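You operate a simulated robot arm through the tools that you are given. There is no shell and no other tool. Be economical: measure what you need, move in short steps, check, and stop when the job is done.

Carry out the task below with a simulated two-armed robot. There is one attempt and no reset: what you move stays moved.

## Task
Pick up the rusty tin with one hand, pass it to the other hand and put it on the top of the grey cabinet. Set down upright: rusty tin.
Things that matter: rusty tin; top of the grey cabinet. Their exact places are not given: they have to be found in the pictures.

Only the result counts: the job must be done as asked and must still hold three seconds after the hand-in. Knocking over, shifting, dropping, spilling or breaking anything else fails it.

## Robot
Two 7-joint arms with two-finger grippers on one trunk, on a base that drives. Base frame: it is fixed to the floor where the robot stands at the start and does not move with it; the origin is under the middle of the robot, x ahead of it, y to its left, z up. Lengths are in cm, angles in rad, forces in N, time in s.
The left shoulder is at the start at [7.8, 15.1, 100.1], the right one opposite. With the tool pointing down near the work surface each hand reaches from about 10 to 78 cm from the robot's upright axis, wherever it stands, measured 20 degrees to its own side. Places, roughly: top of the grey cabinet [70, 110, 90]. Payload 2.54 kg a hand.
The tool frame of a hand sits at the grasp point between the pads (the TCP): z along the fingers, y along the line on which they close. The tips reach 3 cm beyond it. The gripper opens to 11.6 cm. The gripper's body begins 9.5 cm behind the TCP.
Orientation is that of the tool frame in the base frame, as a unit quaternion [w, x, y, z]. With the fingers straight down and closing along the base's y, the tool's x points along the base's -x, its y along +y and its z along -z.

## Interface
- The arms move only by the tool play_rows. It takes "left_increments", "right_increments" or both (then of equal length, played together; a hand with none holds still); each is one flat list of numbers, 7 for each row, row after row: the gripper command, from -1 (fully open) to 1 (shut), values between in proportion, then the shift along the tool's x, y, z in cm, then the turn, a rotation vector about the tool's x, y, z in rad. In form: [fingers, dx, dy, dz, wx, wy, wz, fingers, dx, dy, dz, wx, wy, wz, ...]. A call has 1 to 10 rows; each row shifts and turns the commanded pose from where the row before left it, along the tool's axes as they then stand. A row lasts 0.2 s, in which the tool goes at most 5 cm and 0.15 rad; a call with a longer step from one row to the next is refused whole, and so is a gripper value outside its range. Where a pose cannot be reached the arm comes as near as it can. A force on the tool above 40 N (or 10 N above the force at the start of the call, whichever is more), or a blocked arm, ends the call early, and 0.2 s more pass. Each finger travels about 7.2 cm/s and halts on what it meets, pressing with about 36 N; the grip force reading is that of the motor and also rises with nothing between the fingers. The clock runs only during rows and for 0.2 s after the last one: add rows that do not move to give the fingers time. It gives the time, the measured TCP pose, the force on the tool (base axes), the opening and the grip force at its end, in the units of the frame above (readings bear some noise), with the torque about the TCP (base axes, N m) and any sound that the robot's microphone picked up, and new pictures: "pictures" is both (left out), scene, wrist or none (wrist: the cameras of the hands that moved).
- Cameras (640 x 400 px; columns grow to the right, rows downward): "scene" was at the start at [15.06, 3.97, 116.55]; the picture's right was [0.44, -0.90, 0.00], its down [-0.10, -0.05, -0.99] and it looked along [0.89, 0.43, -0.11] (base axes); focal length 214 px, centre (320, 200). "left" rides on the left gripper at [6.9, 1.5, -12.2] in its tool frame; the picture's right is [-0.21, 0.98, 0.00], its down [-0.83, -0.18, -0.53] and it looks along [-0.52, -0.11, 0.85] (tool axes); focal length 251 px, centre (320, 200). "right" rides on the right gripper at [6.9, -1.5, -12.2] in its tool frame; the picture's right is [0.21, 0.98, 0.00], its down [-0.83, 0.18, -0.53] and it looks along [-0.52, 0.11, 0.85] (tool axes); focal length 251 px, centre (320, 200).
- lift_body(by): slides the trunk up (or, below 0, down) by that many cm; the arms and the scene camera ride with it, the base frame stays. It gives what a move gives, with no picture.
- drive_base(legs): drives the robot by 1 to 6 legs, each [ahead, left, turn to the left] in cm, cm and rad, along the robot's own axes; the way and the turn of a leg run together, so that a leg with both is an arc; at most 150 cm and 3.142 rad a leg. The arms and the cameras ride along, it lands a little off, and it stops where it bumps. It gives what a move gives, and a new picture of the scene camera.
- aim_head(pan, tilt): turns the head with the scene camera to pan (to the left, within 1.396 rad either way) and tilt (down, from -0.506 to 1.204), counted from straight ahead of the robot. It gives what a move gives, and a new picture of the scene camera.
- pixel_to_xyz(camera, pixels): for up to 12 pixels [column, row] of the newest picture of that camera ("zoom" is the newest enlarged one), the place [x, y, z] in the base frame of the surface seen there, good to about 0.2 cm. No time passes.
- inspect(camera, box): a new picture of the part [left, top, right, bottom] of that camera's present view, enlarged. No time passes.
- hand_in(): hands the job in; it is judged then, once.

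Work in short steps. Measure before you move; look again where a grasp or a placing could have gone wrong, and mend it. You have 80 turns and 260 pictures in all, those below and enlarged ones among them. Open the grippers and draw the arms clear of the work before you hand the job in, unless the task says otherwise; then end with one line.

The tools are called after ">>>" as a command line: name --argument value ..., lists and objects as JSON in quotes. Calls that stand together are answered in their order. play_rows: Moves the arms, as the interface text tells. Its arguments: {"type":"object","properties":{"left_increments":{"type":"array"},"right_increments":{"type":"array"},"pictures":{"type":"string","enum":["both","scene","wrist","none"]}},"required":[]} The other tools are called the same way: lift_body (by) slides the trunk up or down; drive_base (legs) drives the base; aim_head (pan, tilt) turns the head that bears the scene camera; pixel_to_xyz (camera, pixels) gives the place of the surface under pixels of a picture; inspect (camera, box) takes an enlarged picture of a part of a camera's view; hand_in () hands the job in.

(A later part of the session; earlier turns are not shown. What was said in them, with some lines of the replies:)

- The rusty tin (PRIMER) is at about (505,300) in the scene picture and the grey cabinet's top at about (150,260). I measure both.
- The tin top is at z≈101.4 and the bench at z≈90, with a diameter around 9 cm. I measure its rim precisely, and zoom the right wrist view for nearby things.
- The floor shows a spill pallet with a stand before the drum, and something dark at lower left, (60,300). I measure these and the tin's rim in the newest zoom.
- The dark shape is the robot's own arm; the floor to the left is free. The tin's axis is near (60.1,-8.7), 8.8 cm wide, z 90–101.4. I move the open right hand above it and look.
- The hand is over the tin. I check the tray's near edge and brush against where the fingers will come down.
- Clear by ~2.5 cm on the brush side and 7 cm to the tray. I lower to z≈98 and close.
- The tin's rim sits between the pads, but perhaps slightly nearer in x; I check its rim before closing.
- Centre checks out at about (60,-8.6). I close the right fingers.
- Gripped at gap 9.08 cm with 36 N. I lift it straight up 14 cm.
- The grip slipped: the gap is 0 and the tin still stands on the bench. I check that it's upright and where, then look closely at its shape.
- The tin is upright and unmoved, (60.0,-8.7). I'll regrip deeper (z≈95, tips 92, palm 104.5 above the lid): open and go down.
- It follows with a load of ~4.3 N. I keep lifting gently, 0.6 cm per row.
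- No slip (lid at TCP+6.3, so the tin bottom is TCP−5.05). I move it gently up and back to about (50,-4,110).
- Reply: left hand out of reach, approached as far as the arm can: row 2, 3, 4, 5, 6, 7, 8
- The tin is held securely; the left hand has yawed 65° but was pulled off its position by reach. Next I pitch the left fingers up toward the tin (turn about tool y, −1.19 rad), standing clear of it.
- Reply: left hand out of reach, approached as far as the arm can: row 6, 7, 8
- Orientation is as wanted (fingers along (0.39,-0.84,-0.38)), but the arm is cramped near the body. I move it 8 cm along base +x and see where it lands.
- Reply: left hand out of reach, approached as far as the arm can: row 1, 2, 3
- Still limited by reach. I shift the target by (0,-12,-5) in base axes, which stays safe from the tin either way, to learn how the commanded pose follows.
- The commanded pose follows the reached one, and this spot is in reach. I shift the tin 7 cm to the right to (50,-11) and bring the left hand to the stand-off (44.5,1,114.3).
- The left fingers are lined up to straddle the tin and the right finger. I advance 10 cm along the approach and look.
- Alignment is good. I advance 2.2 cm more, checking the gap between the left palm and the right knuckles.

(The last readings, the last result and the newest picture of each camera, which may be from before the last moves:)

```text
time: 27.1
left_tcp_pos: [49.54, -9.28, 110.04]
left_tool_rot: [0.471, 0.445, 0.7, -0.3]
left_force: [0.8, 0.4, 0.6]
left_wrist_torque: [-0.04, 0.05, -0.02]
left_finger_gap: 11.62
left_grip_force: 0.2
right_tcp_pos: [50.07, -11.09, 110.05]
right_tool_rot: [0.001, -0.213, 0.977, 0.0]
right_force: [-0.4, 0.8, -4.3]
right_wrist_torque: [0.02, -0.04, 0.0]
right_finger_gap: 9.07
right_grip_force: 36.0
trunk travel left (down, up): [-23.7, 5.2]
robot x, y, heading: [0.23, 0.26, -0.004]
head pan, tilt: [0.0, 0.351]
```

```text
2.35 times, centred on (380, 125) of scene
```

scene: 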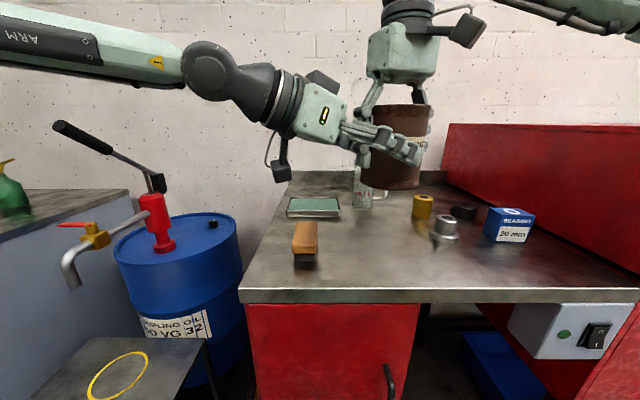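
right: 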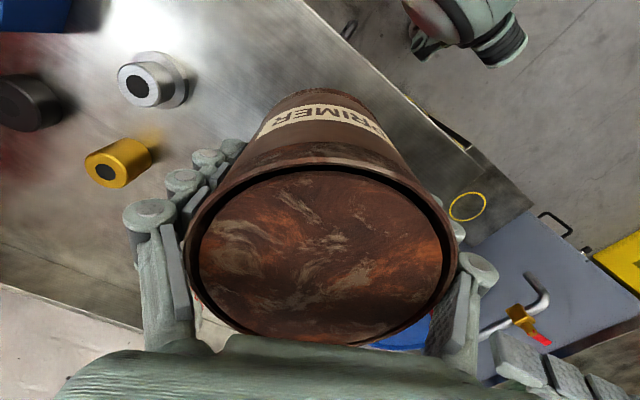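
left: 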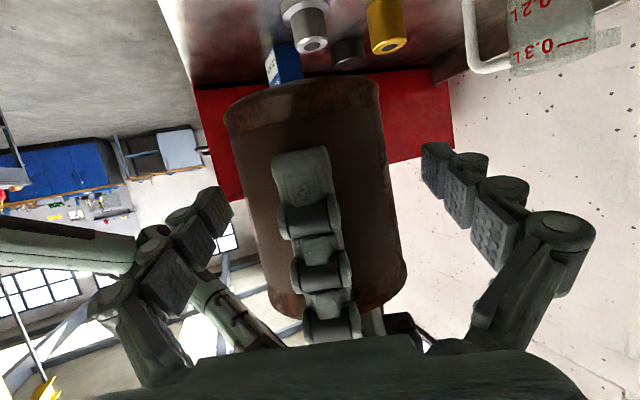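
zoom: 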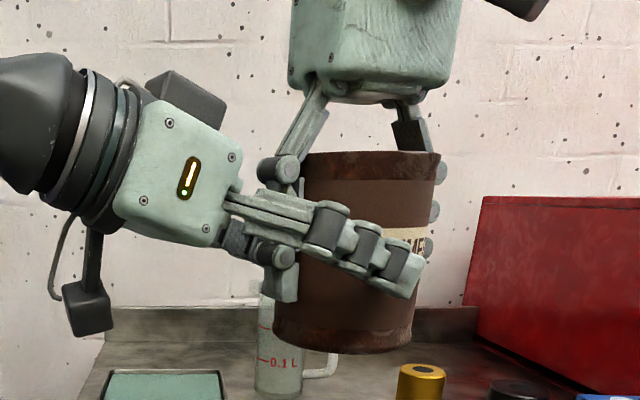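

There's ~1.5 cm left between palm and knuckle. I advance 0.9 cm more with a 0.28 cm lateral centring, then close the left hand.

>>> play_rows --left_increments '[-1, 0, -0.28, 0.5, 0, 0, 0, -1, 0, 0, 0.4, 0, 0, 0, -1, 0, 0, 0, 0, 0, 0, 1, 0, 0, 0, 0, 0, 0, 1, 0, 0, 0, 0, 0, 0, 1, 0, 0, 0, 0, 0, 0, 1, 0, 0, 0, 0, 0, 0, 1, 0, 0, 0, 0, 0, 0]'

```text
time: 28.9
left_tcp_pos: [49.54, -10.07, 109.95]
left_tool_rot: [0.47, 0.446, 0.699, -0.301]
left_force: [-2.7, 2.0, 1.7]
left_wrist_torque: [0.07, 0.05, -0.06]
left_finger_gap: 9.04
left_grip_force: 35.5
right_tcp_pos: [50.08, -11.15, 110.09]
right_tool_rot: [0.001, -0.213, 0.977, 0.001]
right_force: [2.7, -1.5, -5.1]
right_wrist_torque: [-0.13, -0.09, 0.04]
right_finger_gap: 9.08
right_grip_force: 36.0
trunk travel left (down, up): [-23.7, 5.2]
robot x, y, heading: [-0.36, -0.25, -0.002]
head pan, tilt: [0.0, 0.351]
```

scene: 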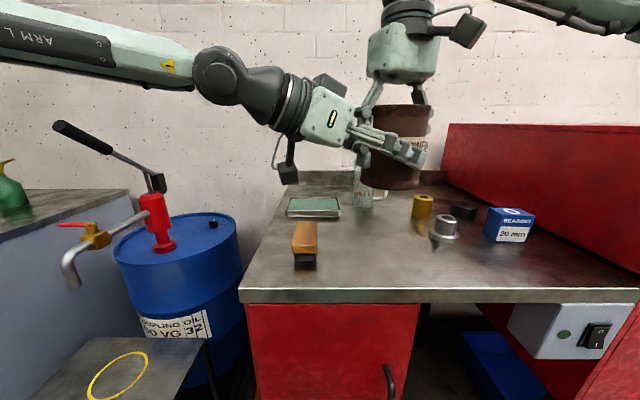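
left: 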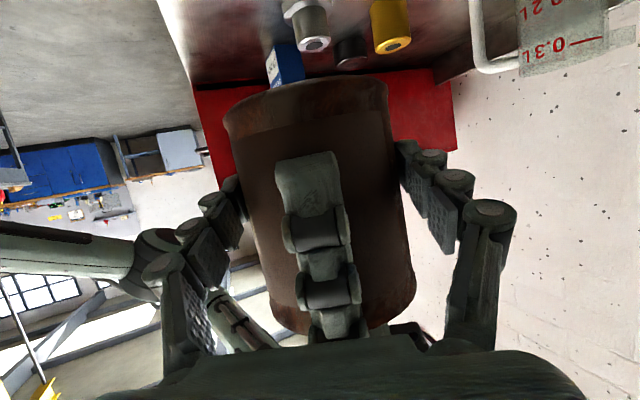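

Both hands grip (left gap 9.04, 35.5 N). I open the right hand only to ~10.2 cm so its finger doesn't hit the left palm.

>>> play_rows --right_increments '[0.0, 0, 0, 0, 0, 0, 0, -0.76, 0, 0, 0, 0, 0, 0, -0.76, 0, 0, 0, 0, 0, 0, -0.76, 0, 0, 0, 0, 0, 0]' --left_increments '[1, 0, 0, 0, 0, 0, 0, 1, 0, 0, 0, 0, 0, 0, 1, 0, 0, 0, 0, 0, 0, 1, 0, 0, 0, 0, 0, 0]'

>>> inspect --camera "scene" --box '[280, 40, 480, 210]'

```text
time: 29.9
left_tcp_pos: [49.71, -10.07, 109.85]
left_tool_rot: [0.47, 0.445, 0.701, -0.299]
left_force: [-0.5, -0.2, -0.7]
left_wrist_torque: [0.0, 0.04, 0.03]
left_finger_gap: 9.06
left_grip_force: 35.8
right_tcp_pos: [50.06, -11.05, 110.15]
right_tool_rot: [0.001, -0.214, 0.977, 0.001]
right_force: [0.3, -0.2, 0.1]
right_wrist_torque: [-0.02, 0.0, 0.02]
right_finger_gap: 10.21
right_grip_force: 0.1
trunk travel left (down, up): [-23.7, 5.2]
robot x, y, heading: [-0.23, 0.15, -0.001]
head pan, tilt: [0.0, 0.351]
```

scene: 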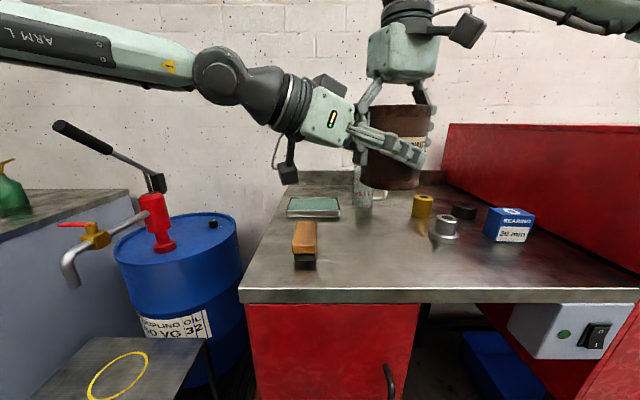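
right: 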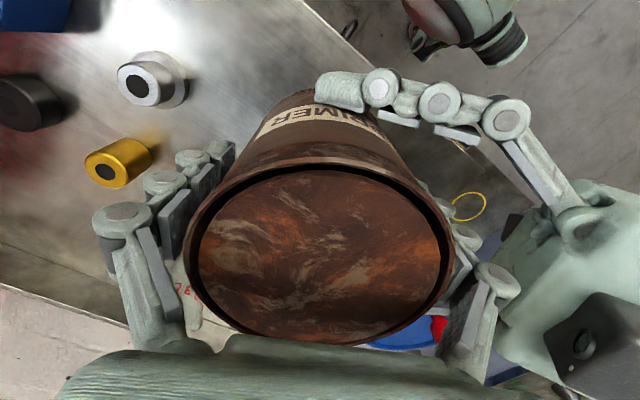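
left: 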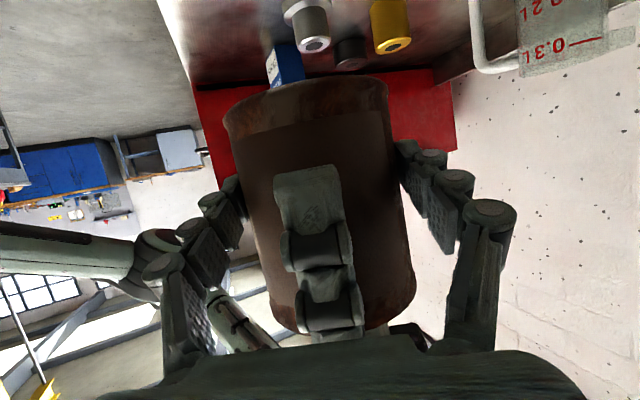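

```text
2.35 times, centred on (380, 125) of scene
```

zoom: 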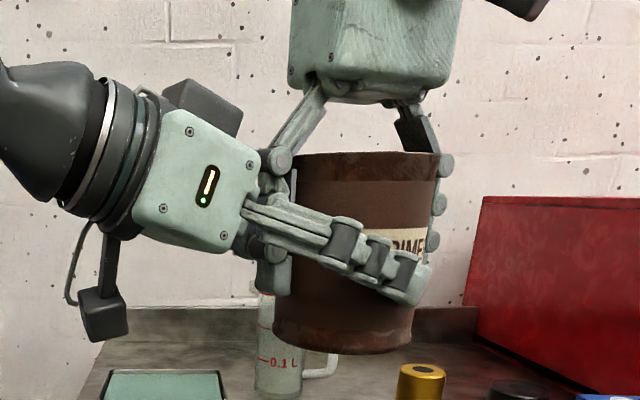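

The right hand is free at 10.2 cm. I raise it slowly 2 cm and check the forces.

>>> play_rows --right_increments '[-0.76, 0, 0, -0.3, 0, 0, 0, -0.76, 0, 0, -0.5, 0, 0, 0, -0.76, 0, 0, -0.6, 0, 0, 0, -0.76, 0, 0, -0.6, 0, 0, 0, -0.76, 0, 0, 0, 0, 0, 0]' --pictures "scene"

>>> inspect --camera "scene" --box '[280, 40, 480, 210]'

```text
time: 31.1
left_tcp_pos: [49.51, -10.11, 109.74]
left_tool_rot: [0.471, 0.445, 0.7, -0.3]
left_force: [-0.2, 0.9, -0.3]
left_wrist_torque: [0.05, 0.03, 0.01]
left_finger_gap: 9.02
left_grip_force: 36.8
right_tcp_pos: [50.02, -10.96, 112.0]
right_tool_rot: [0.0, -0.213, 0.977, 0.002]
right_force: [-0.3, -0.6, -0.1]
right_wrist_torque: [-0.03, 0.02, -0.02]
right_finger_gap: 10.2
right_grip_force: 0.1
trunk travel left (down, up): [-23.7, 5.2]
robot x, y, heading: [-0.22, -0.17, -0.002]
head pan, tilt: [0.0, 0.351]
```

scene: 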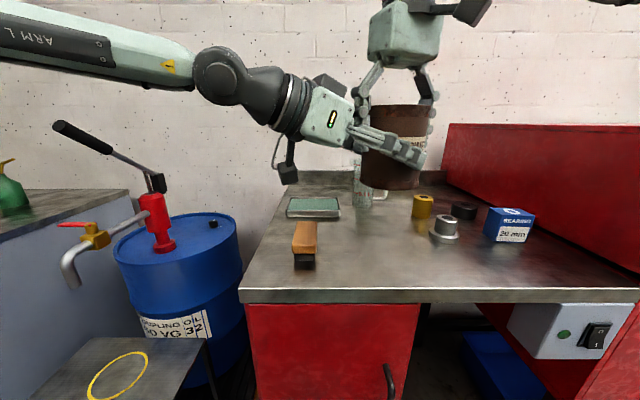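

```text
2.35 times, centred on (380, 125) of scene
```

zoom: 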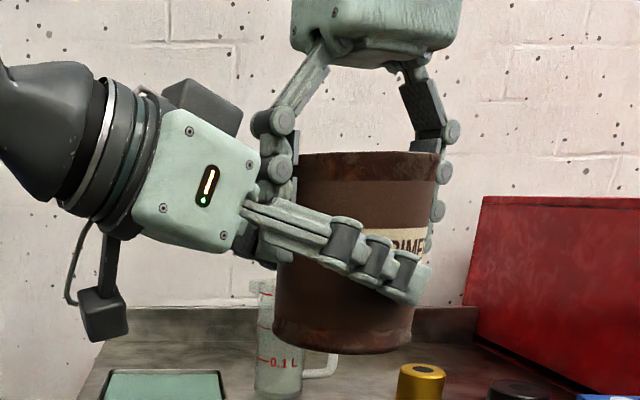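

The tin stays put in the left hand. I raise the right hand the rest of the way clear.

>>> play_rows --right_increments '[-0.76, 0, 0, -0.8, 0, 0, 0, -0.76, 0, 0, -1, 0, 0, 0, -0.76, 0, 0, -1, 0, 0, 0, -0.76, 0, 0, -1.5, 0, 0, 0, -0.76, 0, 0, -1.5, 0, 0, 0, -0.76, 0, 0, -2, 0, 0, 0, -0.76, 0, 0, -2, 0, 0, 0, -0.76, 0, 0, -2, 0, 0, 0]'

```text
time: 32.9
left_tcp_pos: [49.57, -10.01, 109.8]
left_tool_rot: [0.471, 0.445, 0.7, -0.3]
left_force: [0.8, -0.6, 0.0]
left_wrist_torque: [0.02, 0.01, 0.05]
left_finger_gap: 9.04
left_grip_force: 35.5
right_tcp_pos: [49.71, -10.93, 123.55]
right_tool_rot: [0.002, -0.213, 0.977, 0.0]
right_force: [0.1, -0.7, -1.0]
right_wrist_torque: [0.02, -0.01, -0.02]
right_finger_gap: 10.22
right_grip_force: 0.0
trunk travel left (down, up): [-23.7, 5.2]
robot x, y, heading: [-0.24, 0.18, -0.005]
head pan, tilt: [0.0, 0.351]
```

scene: 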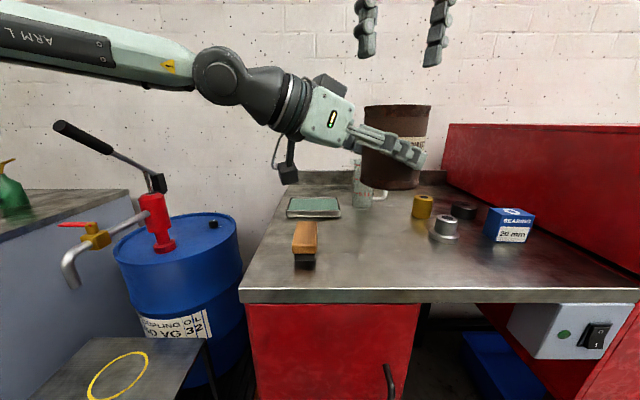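
right: 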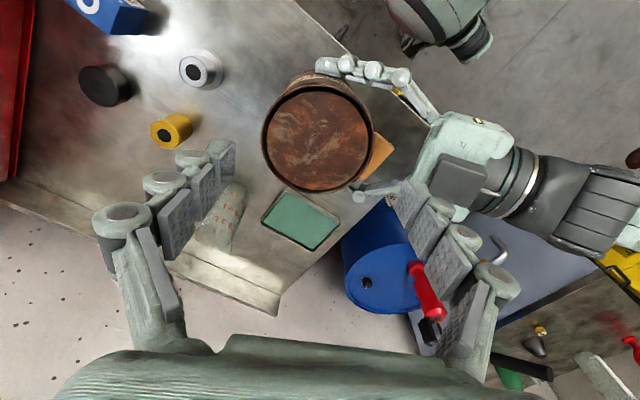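

The handover worked; the tin is in the left hand alone. I draw the right hand back to about (32,-26), then drive back 12 cm.

>>> play_rows --right_increments '[-0.76, 3.77, -1.02, 0, 0, 0, 0, -0.76, 3.77, -1.02, 0, 0, 0, 0, -0.76, 3.77, -1.02, 0, 0, 0, 0, -0.76, 3.77, -1.02, 0, 0, 0, 0, -0.76, 3.77, -1.02, 0, 0, 0, 0, -0.76, 3.77, -1.02, 0, 0, 0, 0]' --pictures "none"

>>> drive_base --legs '[[-12, 0, 0]]'

```text
time: 34.3
left_tcp_pos: [49.56, -10.08, 109.82]
left_tool_rot: [0.47, 0.446, 0.701, -0.299]
left_force: [-0.1, 0.1, 0.4]
left_wrist_torque: [0.02, 0.02, -0.01]
left_finger_gap: 9.06
left_grip_force: 36.1
right_tcp_pos: [39.3, -20.28, 122.98]
right_tool_rot: [0.0, -0.213, 0.977, 0.0]
right_force: [0.3, -0.2, 0.1]
right_wrist_torque: [-0.02, -0.02, 0.02]
right_finger_gap: 10.23
right_grip_force: 0.0
right hand out of reach, approached as far as the arm can: row 4, 5, 6
trunk travel left (down, up): [-23.7, 5.2]
robot x, y, heading: [0.13, 0.02, -0.006]
head pan, tilt: [0.0, 0.351]
```

```text
time: 35.6
left_tcp_pos: [37.53, -10.12, 109.81]
left_tool_rot: [0.471, 0.446, 0.7, -0.3]
left_force: [0.0, -0.8, -0.6]
left_wrist_torque: [0.08, 0.04, 0.04]
left_finger_gap: 9.03
left_grip_force: 36.2
right_tcp_pos: [27.41, -20.37, 123.09]
right_tool_rot: [0.002, -0.213, 0.977, 0.002]
right_force: [-0.6, 0.4, 0.4]
right_wrist_torque: [-0.02, -0.06, 0.0]
right_finger_gap: 10.2
right_grip_force: 0.1
trunk travel left (down, up): [-23.7, 5.2]
robot x, y, heading: [-12.12, -0.42, 0.003]
head pan, tilt: [0.0, 0.351]
```

scene: 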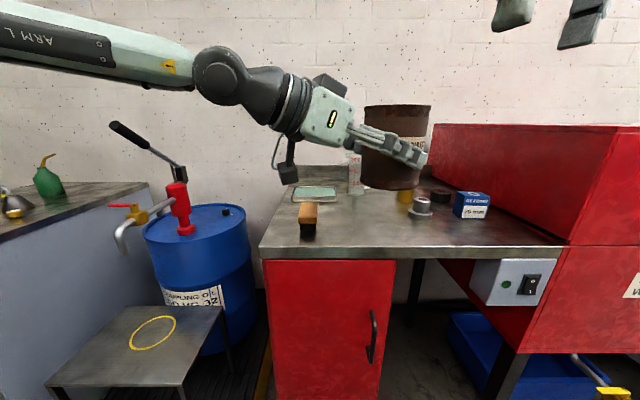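

Now I swing the left hand's yaw by ~45° (about the vertical, tin upright) while shifting the tin left by ~18 cm so it ends in a comfortable pose.

>>> play_rows --left_increments '[1, 0.39, 0.7, -0.97, -0.045, 0, -0.018, 1, 0.735, 1.55, -1.818, -0.091, 0, -0.0369, 1, 0.674, 1.75, -1.665, -0.091, 0, -0.0369, 1, 0.604, 1.92, -1.493, -0.091, 0, -0.0369, 1, 0.53, 2.08, -1.31, -0.091, 0, -0.0369, 1, 0.45, 2.2, -1.112, -0.091, 0, -0.0369, 1, 0.365, 2.3, -0.903, -0.091, 0, -0.0369, 1, 0.278, 2.4, -0.688, -0.091, 0, -0.0369, 1, 0.1, 1.2, -0.3, -0.045, 0, -0.018, 1, 0, 0, 0, 0, 0, 0]'

```text
time: 37.8
left_tcp_pos: [41.5, 9.48, 109.91]
left_tool_rot: [0.55, 0.145, 0.817, -0.097]
left_force: [0.4, -0.3, -0.3]
left_wrist_torque: [0.03, 0.08, 0.02]
left_finger_gap: 9.03
left_grip_force: 35.9
right_tcp_pos: [27.28, -20.24, 123.07]
right_tool_rot: [0.001, -0.213, 0.977, 0.001]
right_force: [-0.3, -0.1, 0.2]
right_wrist_torque: [0.05, 0.01, -0.03]
right_finger_gap: 10.22
right_grip_force: 0.0
trunk travel left (down, up): [-23.7, 5.2]
robot x, y, heading: [-12.17, -0.08, -0.003]
head pan, tilt: [0.0, 0.351]
```

scene: 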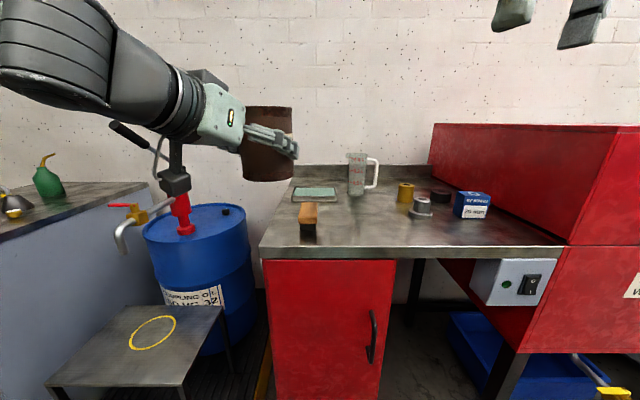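
left: 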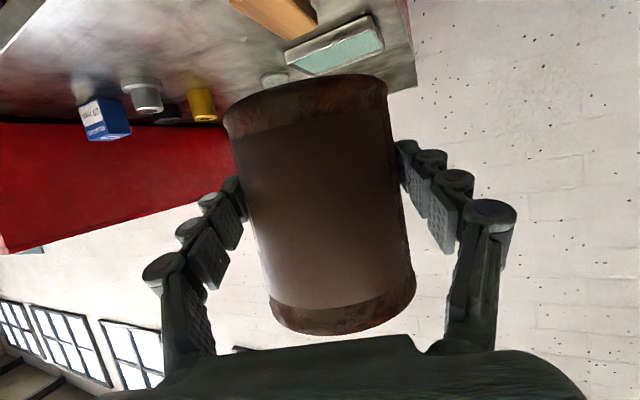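

The tin is upright in a comfortable pose at robot-frame (53.6,9.5). I drive back 10 cm further for clearance past the pump, then left 95 cm to face the cabinet.

>>> drive_base --legs '[[-10, 0, 0], [0, 50, 0], [0, 45, 0]]'

>>> aim_head --pan 0.1 --tilt 0.5

```text
time: 48.2
left_tcp_pos: [31.02, 104.46, 110.01]
left_tool_rot: [0.55, 0.142, 0.817, -0.095]
left_force: [0.8, -0.1, -3.9]
left_wrist_torque: [0.0, 0.06, 0.01]
left_finger_gap: 9.02
left_grip_force: 35.8
right_tcp_pos: [17.18, 74.48, 123.06]
right_tool_rot: [0.002, -0.216, 0.976, 0.001]
right_force: [0.9, -0.2, 0.0]
right_wrist_torque: [0.0, -0.02, 0.02]
right_finger_gap: 10.2
right_grip_force: 0.1
trunk travel left (down, up): [-23.7, 5.2]
robot x, y, heading: [-22.28, 94.5, 0.009]
head pan, tilt: [0.0, 0.351]
```

scene: 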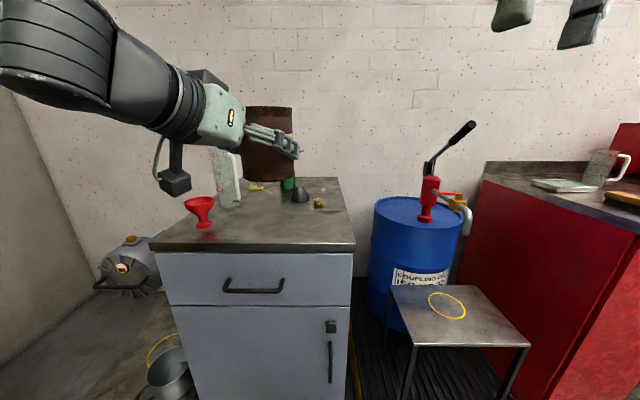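

```text
time: 49.0
left_tcp_pos: [30.93, 104.4, 110.05]
left_tool_rot: [0.549, 0.142, 0.818, -0.095]
left_force: [-0.8, 0.3, -4.6]
left_wrist_torque: [0.01, 0.04, -0.02]
left_finger_gap: 9.05
left_grip_force: 36.6
right_tcp_pos: [17.23, 74.43, 122.9]
right_tool_rot: [0.002, -0.217, 0.976, 0.002]
right_force: [0.3, -0.5, 0.5]
right_wrist_torque: [0.01, 0.0, 0.0]
right_finger_gap: 10.23
right_grip_force: 0.1
trunk travel left (down, up): [-23.7, 5.2]
robot x, y, heading: [-22.35, 94.45, 0.005]
head pan, tilt: [0.099, 0.499]
```

scene: 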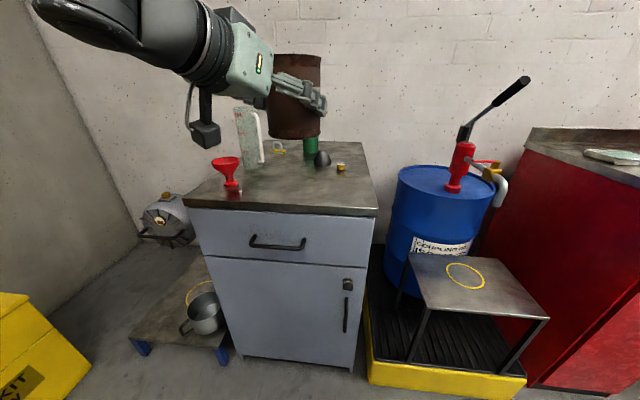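

I'm facing the cabinet, tin over its front. I measure the free front area of the top and its objects.

>>> pixel_to_xyz --camera "scene" --pixels '[[186, 203], [374, 213], [280, 208], [280, 190], [232, 186], [342, 168], [323, 160], [310, 155], [250, 165], [340, 195], [270, 175], [300, 165]]'

>>> inspect --camera "scene" --box '[170, 40, 390, 230]'

>>> inspect --camera "left" --box '[0, 0, 640, 400]'

```text
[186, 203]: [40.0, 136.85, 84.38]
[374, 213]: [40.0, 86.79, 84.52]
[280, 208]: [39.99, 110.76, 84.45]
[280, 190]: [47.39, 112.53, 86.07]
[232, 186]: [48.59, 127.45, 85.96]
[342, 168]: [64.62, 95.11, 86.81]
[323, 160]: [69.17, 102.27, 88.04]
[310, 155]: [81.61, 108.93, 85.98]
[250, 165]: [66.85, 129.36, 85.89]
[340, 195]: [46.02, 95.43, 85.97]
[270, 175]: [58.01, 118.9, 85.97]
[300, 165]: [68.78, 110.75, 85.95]
```

```text
2.11 times, centred on (280, 135) of scene
```

zoom: 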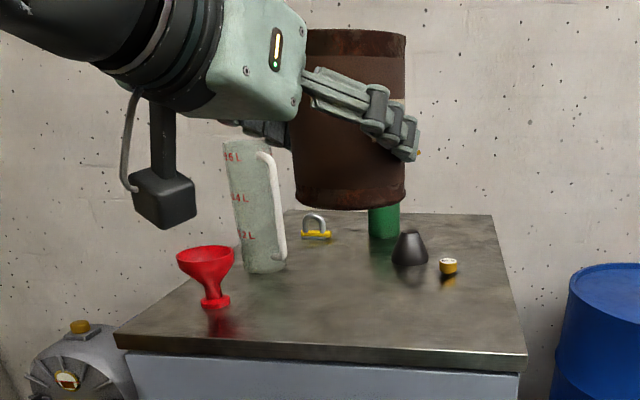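

```text
1.00 times, centred on (320, 200) of left (not enlarged: the box is as wide or as high as the picture)
```

zoom: 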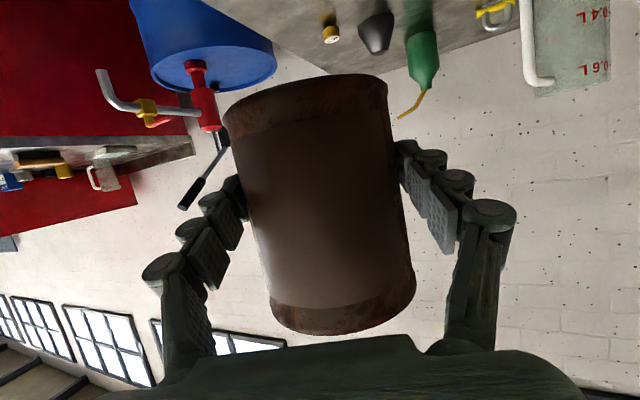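

Free spot: tin axis at about (49.5,104), 9.5 cm behind the front edge (x=40), nearest objects ≥15 cm off. I drive ahead 17.6 cm with the tin still at z≥105.

>>> drive_base --legs '[[17.6, 0, 0]]'

>>> pixel_to_xyz --camera "scene" --pixels '[[295, 60], [275, 130], [290, 135], [300, 138], [310, 136], [318, 60], [275, 60]]'

```text
time: 50.4
left_tcp_pos: [48.55, 104.58, 109.85]
left_tool_rot: [0.55, 0.142, 0.817, -0.096]
left_force: [-0.1, -0.5, -4.6]
left_wrist_torque: [0.0, 0.05, -0.02]
left_finger_gap: 9.04
left_grip_force: 35.6
right_tcp_pos: [34.7, 74.63, 122.95]
right_tool_rot: [0.001, -0.217, 0.976, 0.001]
right_force: [0.8, -0.4, -0.8]
right_wrist_torque: [-0.01, 0.07, -0.01]
right_finger_gap: 10.19
right_grip_force: 0.1
trunk travel left (down, up): [-23.7, 5.2]
robot x, y, heading: [-4.4, 94.77, 0.005]
head pan, tilt: [0.099, 0.499]
```

scene: 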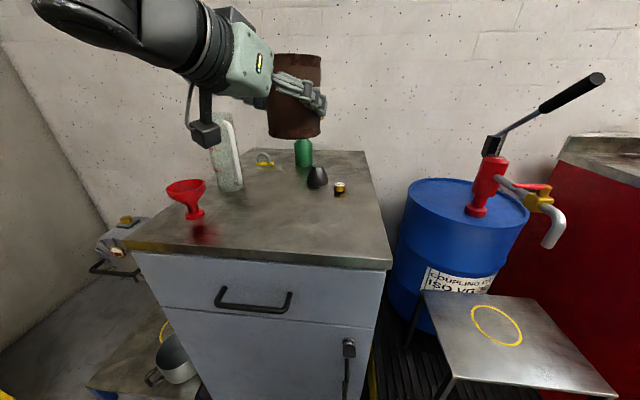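

```text
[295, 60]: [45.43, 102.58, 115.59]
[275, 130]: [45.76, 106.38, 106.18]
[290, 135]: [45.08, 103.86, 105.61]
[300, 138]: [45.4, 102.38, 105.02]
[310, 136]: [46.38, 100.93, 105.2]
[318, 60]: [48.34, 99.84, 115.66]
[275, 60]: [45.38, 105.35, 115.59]
```

The tin's bottom is at z≈105.0, axis near (49.6,104). I lower the trunk 17 cm, leaving ~2 cm for a guarded descent.

>>> lift_body --by -17

>>> aim_head --pan 0.15 --tilt 0.35

```text
time: 52.4
left_tcp_pos: [48.54, 104.55, 93.06]
left_tool_rot: [0.549, 0.144, 0.818, -0.096]
left_force: [-0.1, 0.1, -4.9]
left_wrist_torque: [-0.01, 0.02, -0.01]
left_finger_gap: 9.06
left_grip_force: 36.0
right_tcp_pos: [34.72, 74.55, 105.92]
right_tool_rot: [0.002, -0.216, 0.976, 0.001]
right_force: [0.6, 0.4, -0.2]
right_wrist_torque: [0.02, -0.01, 0.0]
right_finger_gap: 10.2
right_grip_force: 0.2
trunk travel left (down, up): [-6.7, 22.2]
robot x, y, heading: [-4.81, 94.86, 0.005]
head pan, tilt: [0.099, 0.499]
```

```text
time: 53.1
left_tcp_pos: [48.58, 104.61, 93.0]
left_tool_rot: [0.55, 0.143, 0.817, -0.096]
left_force: [-0.1, 0.0, -4.8]
left_wrist_torque: [0.01, 0.02, 0.0]
left_finger_gap: 9.07
left_grip_force: 36.0
right_tcp_pos: [34.6, 74.61, 106.02]
right_tool_rot: [0.002, -0.217, 0.976, 0.001]
right_force: [-0.3, 0.1, -0.9]
right_wrist_torque: [-0.01, -0.02, 0.02]
right_finger_gap: 10.21
right_grip_force: 0.1
trunk travel left (down, up): [-6.7, 22.2]
robot x, y, heading: [-4.53, 94.85, 0.003]
head pan, tilt: [0.15, 0.351]
```

scene: 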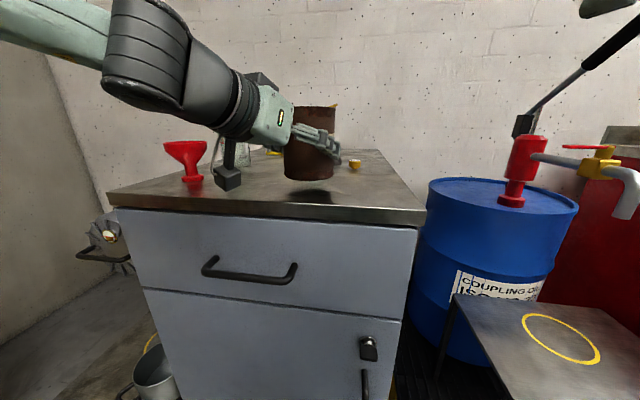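

Bottom is now ~88.1, about 2 cm above the top. I descend 1.5 cm straight down in small rows.

>>> play_rows --left_increments '[1, 0.278, 0, 0.113, 0, 0, 0, 1, 0.278, 0, 0.113, 0, 0, 0, 1, 0.278, 0, 0.113, 0, 0, 0, 1, 0.278, 0, 0.113, 0, 0, 0, 1, 0.278, 0, 0.113, 0, 0, 0, 1, 0, 0, 0, 0, 0, 0]' --pictures "scene"

>>> inspect --camera "scene" --box '[200, 70, 380, 220]'

```text
time: 54.5
left_tcp_pos: [48.57, 104.5, 91.28]
left_tool_rot: [0.55, 0.142, 0.818, -0.094]
left_force: [0.6, -0.3, -4.6]
left_wrist_torque: [0.04, 0.02, -0.02]
left_finger_gap: 9.02
left_grip_force: 35.9
right_tcp_pos: [34.68, 74.6, 106.0]
right_tool_rot: [0.001, -0.216, 0.976, 0.001]
right_force: [-0.4, -0.8, 0.0]
right_wrist_torque: [0.0, -0.01, 0.02]
right_finger_gap: 10.2
right_grip_force: 0.0
trunk travel left (down, up): [-6.7, 22.2]
robot x, y, heading: [-4.57, 94.63, 0.006]
head pan, tilt: [0.15, 0.351]
```

scene: 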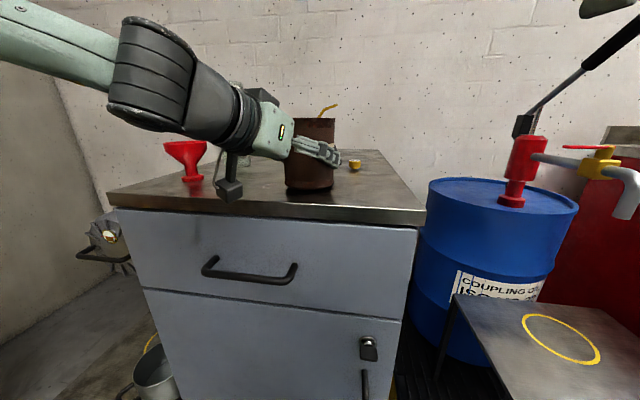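

```text
2.67 times, centred on (290, 145) of scene
```

zoom: 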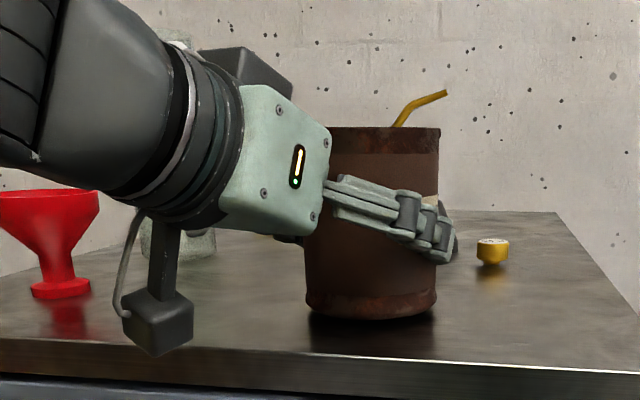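

Still ~0.4 cm to go (load unchanged at −4.6 N); the wrist camera hangs in front of the edge. I go down in 0.1 cm rows.

>>> play_rows --left_increments '[1, 0.093, 0, 0.038, 0, 0, 0, 1, 0.093, 0, 0.038, 0, 0, 0, 1, 0.093, 0, 0.038, 0, 0, 0, 1, 0.093, 0, 0.038, 0, 0, 0, 1, 0, 0, 0, 0, 0, 0]' --pictures "scene"

>>> inspect --camera "scene" --box '[200, 70, 380, 220]'

```text
time: 55.7
left_tcp_pos: [48.43, 104.63, 91.04]
left_tool_rot: [0.549, 0.142, 0.818, -0.095]
left_force: [-0.8, 0.0, -4.4]
left_wrist_torque: [0.03, 0.04, 0.0]
left_finger_gap: 9.04
left_grip_force: 35.8
right_tcp_pos: [34.64, 74.54, 106.17]
right_tool_rot: [0.002, -0.217, 0.976, 0.001]
right_force: [-0.9, 0.2, 0.7]
right_wrist_torque: [-0.02, 0.0, 0.01]
right_finger_gap: 10.2
right_grip_force: 0.0
trunk travel left (down, up): [-6.7, 22.2]
robot x, y, heading: [-4.27, 94.73, 0.008]
head pan, tilt: [0.15, 0.351]
```

scene: 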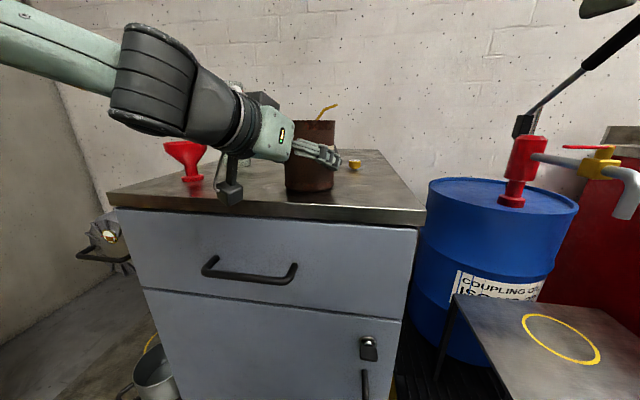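

```text
2.67 times, centred on (290, 145) of scene
```

zoom: 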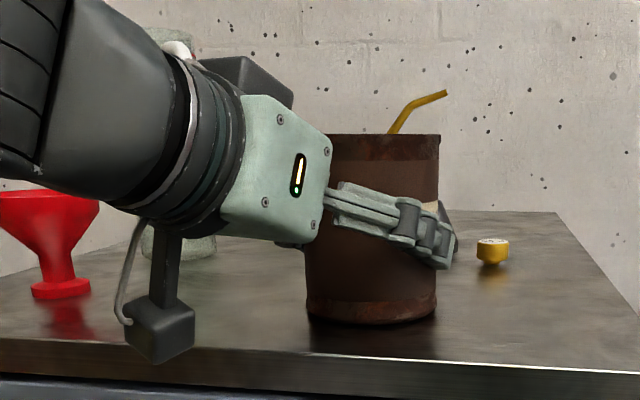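

No contact yet. I measure the tin's bottom, its lid and the wrist-camera box.

>>> pixel_to_xyz --camera "zoom" --pixels '[[370, 318], [340, 314], [420, 312], [370, 150], [420, 150], [160, 350], [185, 330], [370, 335]]'

>>> play_rows --left_increments '[1, 0.093, 0, 0.038, 0, 0, 0, 1, 0.093, 0, 0.038, 0, 0, 0, 1, 0, 0, 0, 0, 0, 0]' --pictures "none"

```text
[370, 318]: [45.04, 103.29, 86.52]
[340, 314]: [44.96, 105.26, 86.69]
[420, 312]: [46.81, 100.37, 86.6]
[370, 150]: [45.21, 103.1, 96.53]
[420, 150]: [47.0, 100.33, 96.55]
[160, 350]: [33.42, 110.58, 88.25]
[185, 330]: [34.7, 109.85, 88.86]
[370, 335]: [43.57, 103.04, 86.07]
```

```text
time: 56.5
left_tcp_pos: [48.48, 104.57, 91.02]
left_tool_rot: [0.552, 0.142, 0.816, -0.095]
left_force: [0.4, 0.1, 3.2]
left_wrist_torque: [-0.2, 0.19, -0.05]
left_finger_gap: 9.03
left_grip_force: 35.6
right_tcp_pos: [34.55, 74.7, 106.09]
right_tool_rot: [0.001, -0.217, 0.976, 0.001]
right_force: [-0.3, 0.4, 1.4]
right_wrist_torque: [0.01, 0.0, 0.01]
right_finger_gap: 10.19
right_grip_force: 0.0
trunk travel left (down, up): [-6.7, 22.2]
robot x, y, heading: [-4.47, 94.59, 0.003]
head pan, tilt: [0.15, 0.351]
```

Contact: force went from −4.4 to +3.2 N, so the tin sits on the top. I open the left hand.

>>> play_rows --left_increments '[-0.57, 0, 0, 0, 0, 0, 0, -0.65, 0, 0, 0, 0, 0, 0, -0.8, 0, 0, 0, 0, 0, 0, -1, 0, 0, 0, 0, 0, 0, -1, 0, 0, 0, 0, 0, 0]'

>>> inspect --camera "scene" --box '[200, 70, 380, 220]'

```text
time: 57.7
left_tcp_pos: [48.46, 104.54, 90.95]
left_tool_rot: [0.55, 0.142, 0.817, -0.095]
left_force: [0.0, -0.9, -0.4]
left_wrist_torque: [0.0, -0.02, 0.02]
left_finger_gap: 11.62
left_grip_force: 0.1
right_tcp_pos: [34.7, 74.69, 106.11]
right_tool_rot: [0.001, -0.216, 0.976, 0.001]
right_force: [0.6, -0.2, 0.5]
right_wrist_torque: [0.02, 0.01, 0.01]
right_finger_gap: 10.25
right_grip_force: 0.0
trunk travel left (down, up): [-6.7, 22.2]
robot x, y, heading: [-4.76, 94.35, 0.008]
head pan, tilt: [0.15, 0.351]
```

scene: 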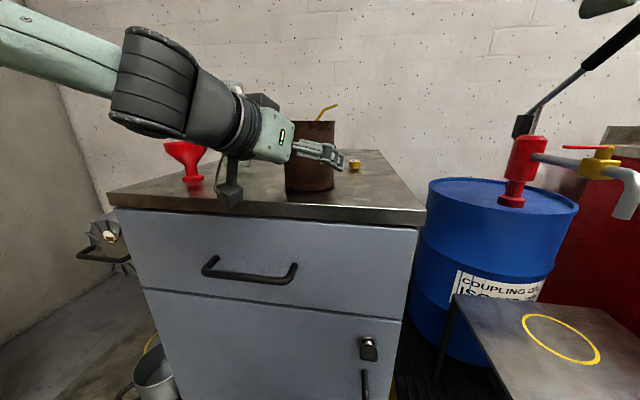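
left: 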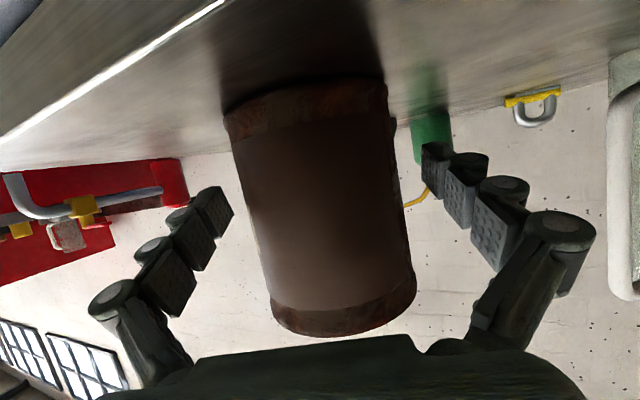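

```text
2.67 times, centred on (290, 145) of scene
```

zoom: 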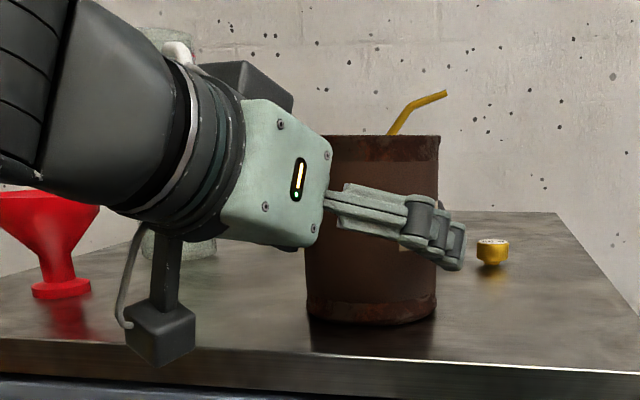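

The tin stands free and upright with both fingers clear (~1.2 cm). I back the whole robot out along the finger direction (−0.94,+0.34), 20 cm.

>>> drive_base --legs '[[-18.8, 6.84, 0]]'

>>> inspect --camera "scene" --box '[150, 60, 430, 235]'

```text
time: 59.3
left_tcp_pos: [29.46, 111.27, 90.83]
left_tool_rot: [0.55, 0.143, 0.817, -0.096]
left_force: [-0.2, 0.2, 0.0]
left_wrist_torque: [0.02, -0.01, 0.01]
left_finger_gap: 11.59
left_grip_force: 0.2
right_tcp_pos: [15.76, 81.23, 106.04]
right_tool_rot: [0.001, -0.217, 0.976, 0.001]
right_force: [-0.4, -1.0, 0.2]
right_wrist_torque: [0.01, -0.01, 0.01]
right_finger_gap: 10.23
right_grip_force: 0.1
trunk travel left (down, up): [-6.7, 22.2]
robot x, y, heading: [-23.58, 101.33, 0.005]
head pan, tilt: [0.15, 0.351]
```

scene: 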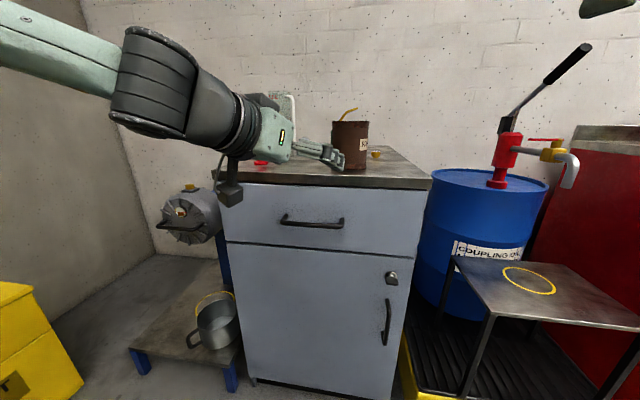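

```text
2.29 times, centred on (290, 148) of scene
```

zoom: 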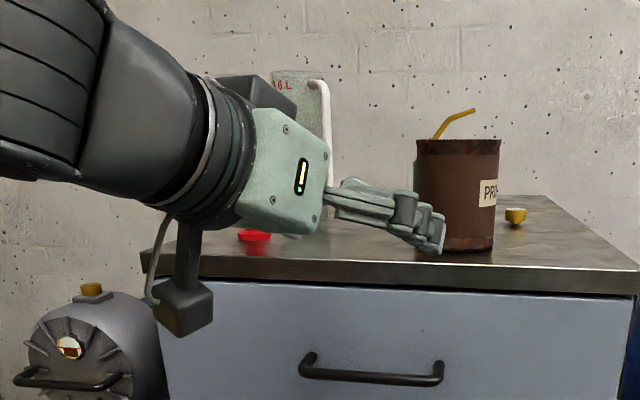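

The tin stands upright alone on the cabinet. I back off 15 cm more, open the right hand fully and take a final look.

>>> drive_base --legs '[[-15, 0, 0]]'

>>> play_rows --right_increments '[-1, 0, 0, 0, 0, 0, 0, -1, 0, 0, 0, 0, 0, 0]' --pictures "none"

>>> lift_body --by 15

>>> inspect --camera "scene" --box '[180, 90, 460, 265]'

```text
time: 60.6
left_tcp_pos: [14.65, 111.11, 90.76]
left_tool_rot: [0.55, 0.143, 0.817, -0.096]
left_force: [0.3, 0.9, -0.7]
left_wrist_torque: [0.0, 0.01, -0.01]
left_finger_gap: 11.6
left_grip_force: 0.0
right_tcp_pos: [0.91, 81.26, 106.02]
right_tool_rot: [0.002, -0.216, 0.976, 0.001]
right_force: [0.2, 0.9, 0.9]
right_wrist_torque: [-0.01, -0.01, -0.05]
right_finger_gap: 10.21
right_grip_force: 0.1
trunk travel left (down, up): [-6.7, 22.2]
robot x, y, heading: [-38.22, 101.53, 0.003]
head pan, tilt: [0.15, 0.351]
```

scene: 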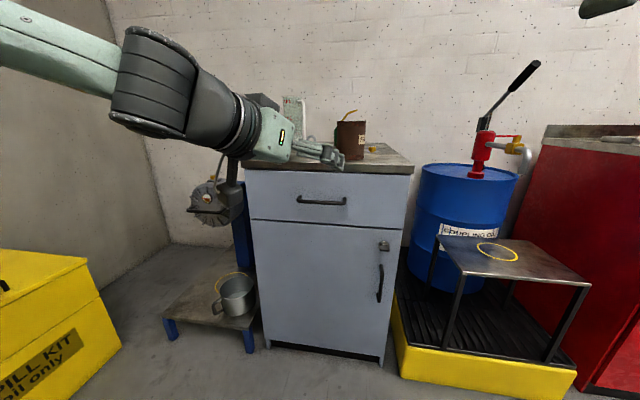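

```text
time: 61.2
left_tcp_pos: [14.65, 111.09, 90.87]
left_tool_rot: [0.55, 0.142, 0.818, -0.096]
left_force: [0.5, 0.0, 0.8]
left_wrist_torque: [-0.02, 0.03, 0.0]
left_finger_gap: 11.61
left_grip_force: 0.0
right_tcp_pos: [0.92, 81.1, 106.04]
right_tool_rot: [0.002, -0.216, 0.976, 0.001]
right_force: [0.5, 0.1, -0.2]
right_wrist_torque: [0.02, 0.02, -0.01]
right_finger_gap: 11.61
right_grip_force: 0.0
trunk travel left (down, up): [-6.7, 22.2]
robot x, y, heading: [-38.81, 101.19, 0.008]
head pan, tilt: [0.15, 0.351]
```

```text
time: 63.0
left_tcp_pos: [14.72, 111.01, 105.88]
left_tool_rot: [0.55, 0.142, 0.818, -0.096]
left_force: [0.5, -0.3, 0.4]
left_wrist_torque: [0.05, 0.02, -0.05]
left_finger_gap: 11.59
left_grip_force: 0.1
right_tcp_pos: [0.94, 81.14, 121.07]
right_tool_rot: [0.002, -0.216, 0.976, 0.001]
right_force: [-0.4, 0.1, -0.2]
right_wrist_torque: [0.01, 0.0, 0.01]
right_finger_gap: 11.6
right_grip_force: 0.0
trunk travel left (down, up): [-21.7, 7.2]
robot x, y, heading: [-38.71, 101.41, 0.005]
head pan, tilt: [0.15, 0.351]
```

```text
2.29 times, centred on (320, 178) of scene
```

zoom: 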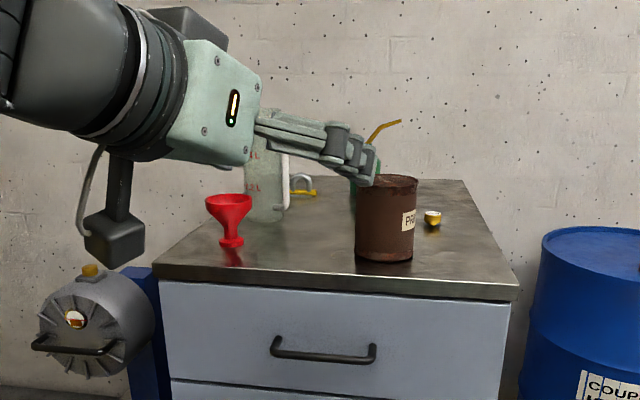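

The tin stands upright on the cabinet, the other objects are undisturbed, and both hands are open and well clear. I hand in.

>>> hand_in

```text
The job is handed in.
```

The rusty tin is upright on top of the grey cabinet: the right hand picked it up, passed it to the left in mid-air, and the left set it down. The first lift slipped, but the tin stayed standing on the bench and the second grip held. In the last picture nothing else on the cabinet looked moved, and the job is handed in with both hands open and clear.
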